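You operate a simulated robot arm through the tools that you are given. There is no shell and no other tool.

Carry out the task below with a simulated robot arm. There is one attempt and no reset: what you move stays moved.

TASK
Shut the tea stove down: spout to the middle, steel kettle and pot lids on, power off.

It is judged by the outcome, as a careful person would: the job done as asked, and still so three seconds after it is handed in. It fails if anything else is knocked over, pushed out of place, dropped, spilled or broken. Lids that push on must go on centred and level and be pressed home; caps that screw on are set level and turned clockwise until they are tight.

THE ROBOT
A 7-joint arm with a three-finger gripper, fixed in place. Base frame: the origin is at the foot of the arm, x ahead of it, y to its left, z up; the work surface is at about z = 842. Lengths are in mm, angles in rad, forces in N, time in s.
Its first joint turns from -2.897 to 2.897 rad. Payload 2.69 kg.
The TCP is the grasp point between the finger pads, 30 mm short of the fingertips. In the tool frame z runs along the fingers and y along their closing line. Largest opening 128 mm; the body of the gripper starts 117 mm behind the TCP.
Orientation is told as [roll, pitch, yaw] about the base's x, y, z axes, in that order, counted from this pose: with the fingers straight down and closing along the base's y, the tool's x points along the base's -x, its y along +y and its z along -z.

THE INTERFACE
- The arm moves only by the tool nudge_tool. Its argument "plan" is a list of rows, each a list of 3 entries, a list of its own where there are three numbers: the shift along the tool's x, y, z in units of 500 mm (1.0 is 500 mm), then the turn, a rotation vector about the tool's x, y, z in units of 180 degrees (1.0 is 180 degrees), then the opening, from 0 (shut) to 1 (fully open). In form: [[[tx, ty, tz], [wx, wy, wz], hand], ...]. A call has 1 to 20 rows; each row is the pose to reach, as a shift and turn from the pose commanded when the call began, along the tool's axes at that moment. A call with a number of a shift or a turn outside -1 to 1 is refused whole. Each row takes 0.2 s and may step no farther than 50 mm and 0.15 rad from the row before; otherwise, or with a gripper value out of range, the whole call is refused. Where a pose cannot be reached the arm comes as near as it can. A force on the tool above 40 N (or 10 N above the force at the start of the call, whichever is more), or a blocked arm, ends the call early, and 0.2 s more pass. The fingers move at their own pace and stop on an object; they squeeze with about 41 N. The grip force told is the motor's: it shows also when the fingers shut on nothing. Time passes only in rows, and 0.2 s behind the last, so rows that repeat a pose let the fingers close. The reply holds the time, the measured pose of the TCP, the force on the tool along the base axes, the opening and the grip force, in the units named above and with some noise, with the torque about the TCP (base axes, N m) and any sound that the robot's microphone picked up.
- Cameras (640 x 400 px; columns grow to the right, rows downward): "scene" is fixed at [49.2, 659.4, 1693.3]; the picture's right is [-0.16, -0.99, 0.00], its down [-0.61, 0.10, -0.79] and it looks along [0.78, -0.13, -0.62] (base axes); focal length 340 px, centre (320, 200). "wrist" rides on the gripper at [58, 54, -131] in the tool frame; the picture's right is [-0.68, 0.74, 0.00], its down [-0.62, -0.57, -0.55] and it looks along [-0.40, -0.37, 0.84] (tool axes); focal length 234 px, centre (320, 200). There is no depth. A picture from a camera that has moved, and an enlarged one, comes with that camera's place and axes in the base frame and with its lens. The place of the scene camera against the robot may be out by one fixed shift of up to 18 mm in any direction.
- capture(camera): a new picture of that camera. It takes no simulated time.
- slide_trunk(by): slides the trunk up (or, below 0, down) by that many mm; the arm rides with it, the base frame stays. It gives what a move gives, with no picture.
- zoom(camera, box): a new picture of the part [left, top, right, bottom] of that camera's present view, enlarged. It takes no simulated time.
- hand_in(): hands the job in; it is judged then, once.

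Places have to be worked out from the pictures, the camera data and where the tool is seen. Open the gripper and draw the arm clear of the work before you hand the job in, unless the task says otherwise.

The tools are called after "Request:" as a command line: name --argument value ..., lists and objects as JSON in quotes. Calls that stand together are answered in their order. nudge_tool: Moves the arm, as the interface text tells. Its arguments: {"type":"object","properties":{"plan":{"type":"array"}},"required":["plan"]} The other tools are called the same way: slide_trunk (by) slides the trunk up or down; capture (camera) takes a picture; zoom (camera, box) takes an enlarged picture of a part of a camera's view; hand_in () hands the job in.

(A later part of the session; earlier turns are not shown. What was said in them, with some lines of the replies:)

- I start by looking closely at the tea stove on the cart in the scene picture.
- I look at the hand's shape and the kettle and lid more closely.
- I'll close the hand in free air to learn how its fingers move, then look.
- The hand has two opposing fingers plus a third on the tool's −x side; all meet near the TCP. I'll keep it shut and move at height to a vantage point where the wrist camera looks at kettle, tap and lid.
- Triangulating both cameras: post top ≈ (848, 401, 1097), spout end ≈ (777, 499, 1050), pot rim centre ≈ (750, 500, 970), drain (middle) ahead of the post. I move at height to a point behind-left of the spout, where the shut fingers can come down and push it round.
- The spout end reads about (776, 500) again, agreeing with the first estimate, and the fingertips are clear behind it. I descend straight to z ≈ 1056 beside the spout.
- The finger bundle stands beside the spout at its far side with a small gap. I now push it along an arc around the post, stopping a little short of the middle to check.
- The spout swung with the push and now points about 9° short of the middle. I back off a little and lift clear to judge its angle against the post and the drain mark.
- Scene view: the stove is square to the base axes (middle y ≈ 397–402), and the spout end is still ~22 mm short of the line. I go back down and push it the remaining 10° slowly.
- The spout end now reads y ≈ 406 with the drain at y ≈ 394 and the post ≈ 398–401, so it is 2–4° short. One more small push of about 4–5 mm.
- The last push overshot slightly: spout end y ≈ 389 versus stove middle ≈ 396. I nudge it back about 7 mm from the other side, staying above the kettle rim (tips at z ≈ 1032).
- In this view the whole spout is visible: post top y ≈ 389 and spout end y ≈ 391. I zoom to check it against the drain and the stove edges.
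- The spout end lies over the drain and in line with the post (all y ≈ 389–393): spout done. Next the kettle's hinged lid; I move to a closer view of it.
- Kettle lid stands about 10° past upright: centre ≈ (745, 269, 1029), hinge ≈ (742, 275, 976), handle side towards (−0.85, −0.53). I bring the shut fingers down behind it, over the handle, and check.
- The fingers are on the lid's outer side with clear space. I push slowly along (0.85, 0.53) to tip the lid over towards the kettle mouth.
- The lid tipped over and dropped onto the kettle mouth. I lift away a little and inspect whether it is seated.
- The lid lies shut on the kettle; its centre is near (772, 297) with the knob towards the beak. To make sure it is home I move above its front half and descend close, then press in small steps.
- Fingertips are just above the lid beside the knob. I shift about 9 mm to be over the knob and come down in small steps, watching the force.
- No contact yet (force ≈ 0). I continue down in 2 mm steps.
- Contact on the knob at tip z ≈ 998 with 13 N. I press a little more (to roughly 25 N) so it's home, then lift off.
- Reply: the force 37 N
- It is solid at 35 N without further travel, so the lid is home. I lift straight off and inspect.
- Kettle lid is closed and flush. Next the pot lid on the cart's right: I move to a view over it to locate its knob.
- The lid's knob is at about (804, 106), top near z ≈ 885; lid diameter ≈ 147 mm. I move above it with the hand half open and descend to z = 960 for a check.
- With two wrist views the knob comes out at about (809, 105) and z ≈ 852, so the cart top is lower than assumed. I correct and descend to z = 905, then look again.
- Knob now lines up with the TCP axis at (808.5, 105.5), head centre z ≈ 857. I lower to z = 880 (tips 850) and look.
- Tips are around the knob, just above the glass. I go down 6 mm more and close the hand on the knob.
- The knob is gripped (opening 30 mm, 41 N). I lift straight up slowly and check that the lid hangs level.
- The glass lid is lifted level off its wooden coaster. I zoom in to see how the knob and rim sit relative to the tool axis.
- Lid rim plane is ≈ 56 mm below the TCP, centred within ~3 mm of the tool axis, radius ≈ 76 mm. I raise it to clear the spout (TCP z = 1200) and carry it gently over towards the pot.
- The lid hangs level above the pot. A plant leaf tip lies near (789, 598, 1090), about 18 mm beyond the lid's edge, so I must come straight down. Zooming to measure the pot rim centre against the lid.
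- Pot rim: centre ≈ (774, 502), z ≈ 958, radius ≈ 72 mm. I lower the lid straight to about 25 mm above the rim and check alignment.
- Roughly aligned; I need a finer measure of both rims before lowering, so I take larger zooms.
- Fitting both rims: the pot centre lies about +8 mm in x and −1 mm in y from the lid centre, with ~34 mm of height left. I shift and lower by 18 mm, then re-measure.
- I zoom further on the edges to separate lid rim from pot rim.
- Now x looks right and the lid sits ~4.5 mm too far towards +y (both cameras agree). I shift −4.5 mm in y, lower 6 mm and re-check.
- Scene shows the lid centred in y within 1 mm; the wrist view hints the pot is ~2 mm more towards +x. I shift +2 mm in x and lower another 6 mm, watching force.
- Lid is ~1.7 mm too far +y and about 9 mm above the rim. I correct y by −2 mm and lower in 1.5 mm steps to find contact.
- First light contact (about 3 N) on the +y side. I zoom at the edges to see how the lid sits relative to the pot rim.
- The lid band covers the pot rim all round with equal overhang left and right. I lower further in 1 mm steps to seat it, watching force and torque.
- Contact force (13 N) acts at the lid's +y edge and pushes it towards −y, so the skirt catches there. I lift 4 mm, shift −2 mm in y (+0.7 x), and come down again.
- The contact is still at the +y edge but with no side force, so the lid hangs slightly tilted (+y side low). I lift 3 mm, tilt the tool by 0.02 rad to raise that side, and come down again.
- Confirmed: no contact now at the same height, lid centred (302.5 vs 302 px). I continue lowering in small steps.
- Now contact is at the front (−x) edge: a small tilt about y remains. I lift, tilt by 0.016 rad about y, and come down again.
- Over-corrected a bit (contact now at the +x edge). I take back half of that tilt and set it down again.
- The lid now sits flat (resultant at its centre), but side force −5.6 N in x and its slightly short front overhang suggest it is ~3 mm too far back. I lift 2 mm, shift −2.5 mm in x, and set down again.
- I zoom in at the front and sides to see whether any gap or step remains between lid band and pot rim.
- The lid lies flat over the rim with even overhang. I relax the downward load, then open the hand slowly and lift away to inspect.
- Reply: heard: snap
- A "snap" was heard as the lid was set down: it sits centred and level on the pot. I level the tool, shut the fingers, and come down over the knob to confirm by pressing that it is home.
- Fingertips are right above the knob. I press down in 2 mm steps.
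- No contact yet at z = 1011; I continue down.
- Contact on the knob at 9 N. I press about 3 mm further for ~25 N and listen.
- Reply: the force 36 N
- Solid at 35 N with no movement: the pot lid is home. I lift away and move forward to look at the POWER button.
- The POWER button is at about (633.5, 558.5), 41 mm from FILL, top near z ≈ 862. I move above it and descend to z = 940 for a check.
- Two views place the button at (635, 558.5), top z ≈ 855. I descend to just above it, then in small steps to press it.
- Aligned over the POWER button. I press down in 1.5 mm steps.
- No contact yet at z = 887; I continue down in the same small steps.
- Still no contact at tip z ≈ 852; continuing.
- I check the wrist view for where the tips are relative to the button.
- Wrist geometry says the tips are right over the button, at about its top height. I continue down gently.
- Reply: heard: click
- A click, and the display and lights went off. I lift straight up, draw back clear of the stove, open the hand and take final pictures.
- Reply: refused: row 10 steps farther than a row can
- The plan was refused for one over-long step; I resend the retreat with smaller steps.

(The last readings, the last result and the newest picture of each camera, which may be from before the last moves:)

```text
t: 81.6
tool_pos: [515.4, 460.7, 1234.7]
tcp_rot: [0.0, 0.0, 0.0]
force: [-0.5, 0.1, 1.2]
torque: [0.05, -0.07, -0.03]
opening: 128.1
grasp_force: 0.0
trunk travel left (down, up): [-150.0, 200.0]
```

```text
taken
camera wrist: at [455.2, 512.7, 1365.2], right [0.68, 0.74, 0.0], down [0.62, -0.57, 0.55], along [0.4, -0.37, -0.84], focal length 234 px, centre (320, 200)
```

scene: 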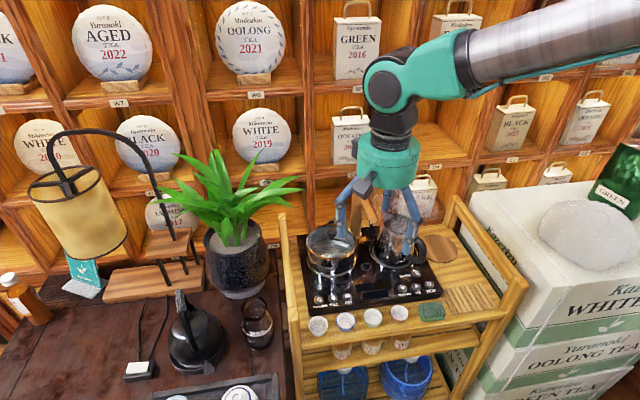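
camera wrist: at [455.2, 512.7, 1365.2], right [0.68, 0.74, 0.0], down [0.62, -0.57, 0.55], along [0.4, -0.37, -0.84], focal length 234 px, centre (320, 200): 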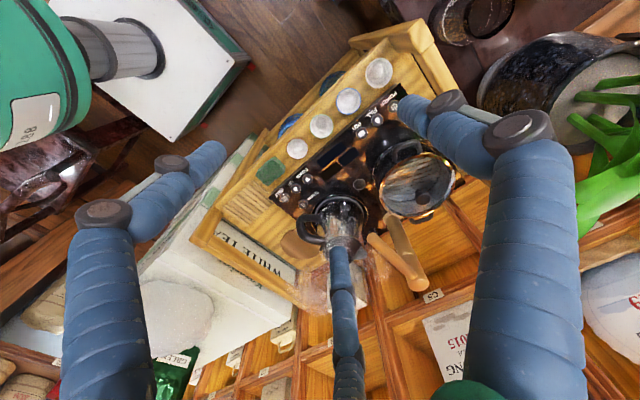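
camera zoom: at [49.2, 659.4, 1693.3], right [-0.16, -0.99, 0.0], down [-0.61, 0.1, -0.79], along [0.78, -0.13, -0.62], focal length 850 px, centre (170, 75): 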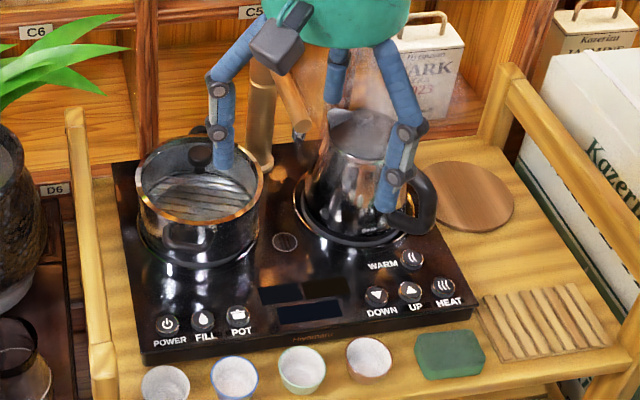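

Power is off. I move aside so the scene camera sees the spout and both lids unobstructed for a final check.

Request:
nudge_tool --plan '[[[0, -0.08, 0], [0, 0, 0], 1.0], [[0, -0.16, 0], [0, 0, 0], 1.0], [[0, -0.24, 0], [0, 0, 0], 1.0], [[0, -0.32, -0.02], [0, 0, 0], 1.0], [[0, -0.4, -0.04], [0, 0, 0], 1.0], [[0, -0.48, -0.06], [0, 0, 0], 1.0], [[0, -0.56, -0.08], [0, 0, 0], 1.0], [[0, -0.62, -0.1], [0, 0, 0], 1.0], [[0, -0.62, -0.1], [0, 0, 0], 1.0]]'

Request:
zoom --camera "scene" --box '[280, 170, 480, 330]'

Request:
zoom --camera "scene" --box '[300, 170, 430, 280]'

Request:
capture --camera "scene"

```text
t: 83.6
tool_pos: [516.6, 146.2, 1285.0]
tcp_rot: [0.0, 0.0, 0.0]
force: [-0.5, 0.0, -0.4]
torque: [0.06, -0.05, -0.02]
opening: 128.1
grasp_force: 0.0
trunk travel left (down, up): [-150.0, 200.0]
```

```text
2.50 times, centred on (380, 250) of scene
camera zoom: at [49.2, 659.4, 1693.3], right [-0.16, -0.99, 0.0], down [-0.61, 0.1, -0.79], along [0.78, -0.13, -0.62], focal length 850 px, centre (170, 75)
```

zoom: 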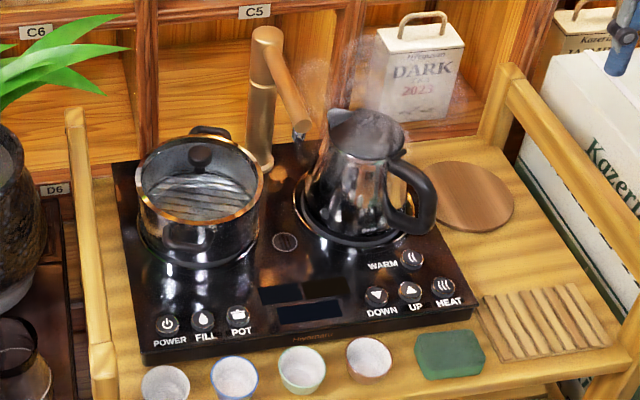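

```text
3.64 times, centred on (365, 225) of scene
camera zoom: at [49.2, 659.4, 1693.3], right [-0.16, -0.99, 0.0], down [-0.61, 0.1, -0.79], along [0.78, -0.13, -0.62], focal length 1236 px, centre (156, 109)
```

zoom: 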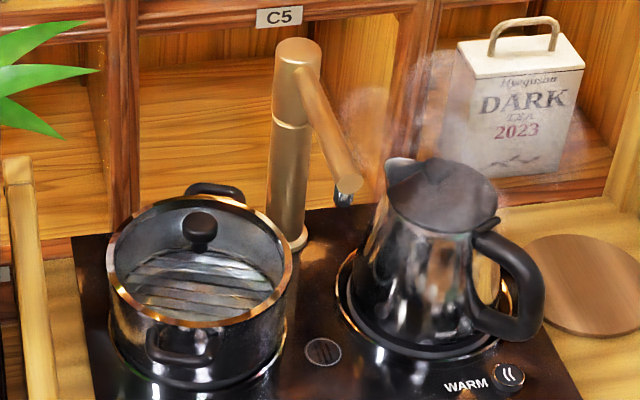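

```text
taken
```

scene: 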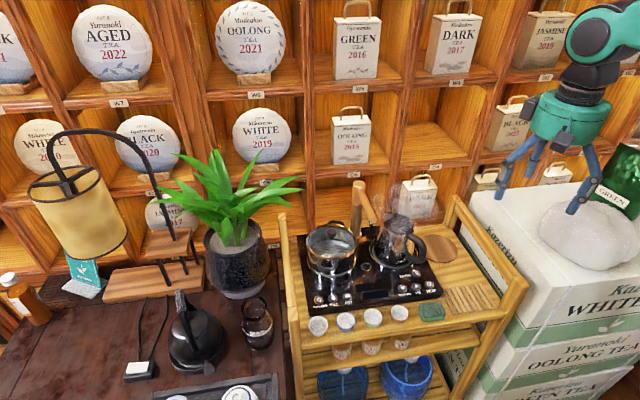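

Final check: spout points to the middle over the drain, kettle lid shut, pot lid centred and level, display and lights off, everything else in place, hand open and clear. I hand the job in.

Request:
hand_in

```text
The job is handed in.
```

The tea stove is shut down and I've handed the job in. I don't have the judge's result.

- **Spout:** it points forward over the drain, at most 2–3° off the line from the post by the camera measurements.
- **Steel kettle:** I tipped the hinged lid shut and pressed it. It took about 35 N without moving further.
- **Pot lid:** it sits centred and level on the pot. I heard a snap when I set it down, and it then held firm under about 35 N.
- **Power:** I pressed the button once and heard a click. The display and indicator lights went dark.

In the last pictures nothing else looked knocked over or moved. The hand is open and clear of the stove.
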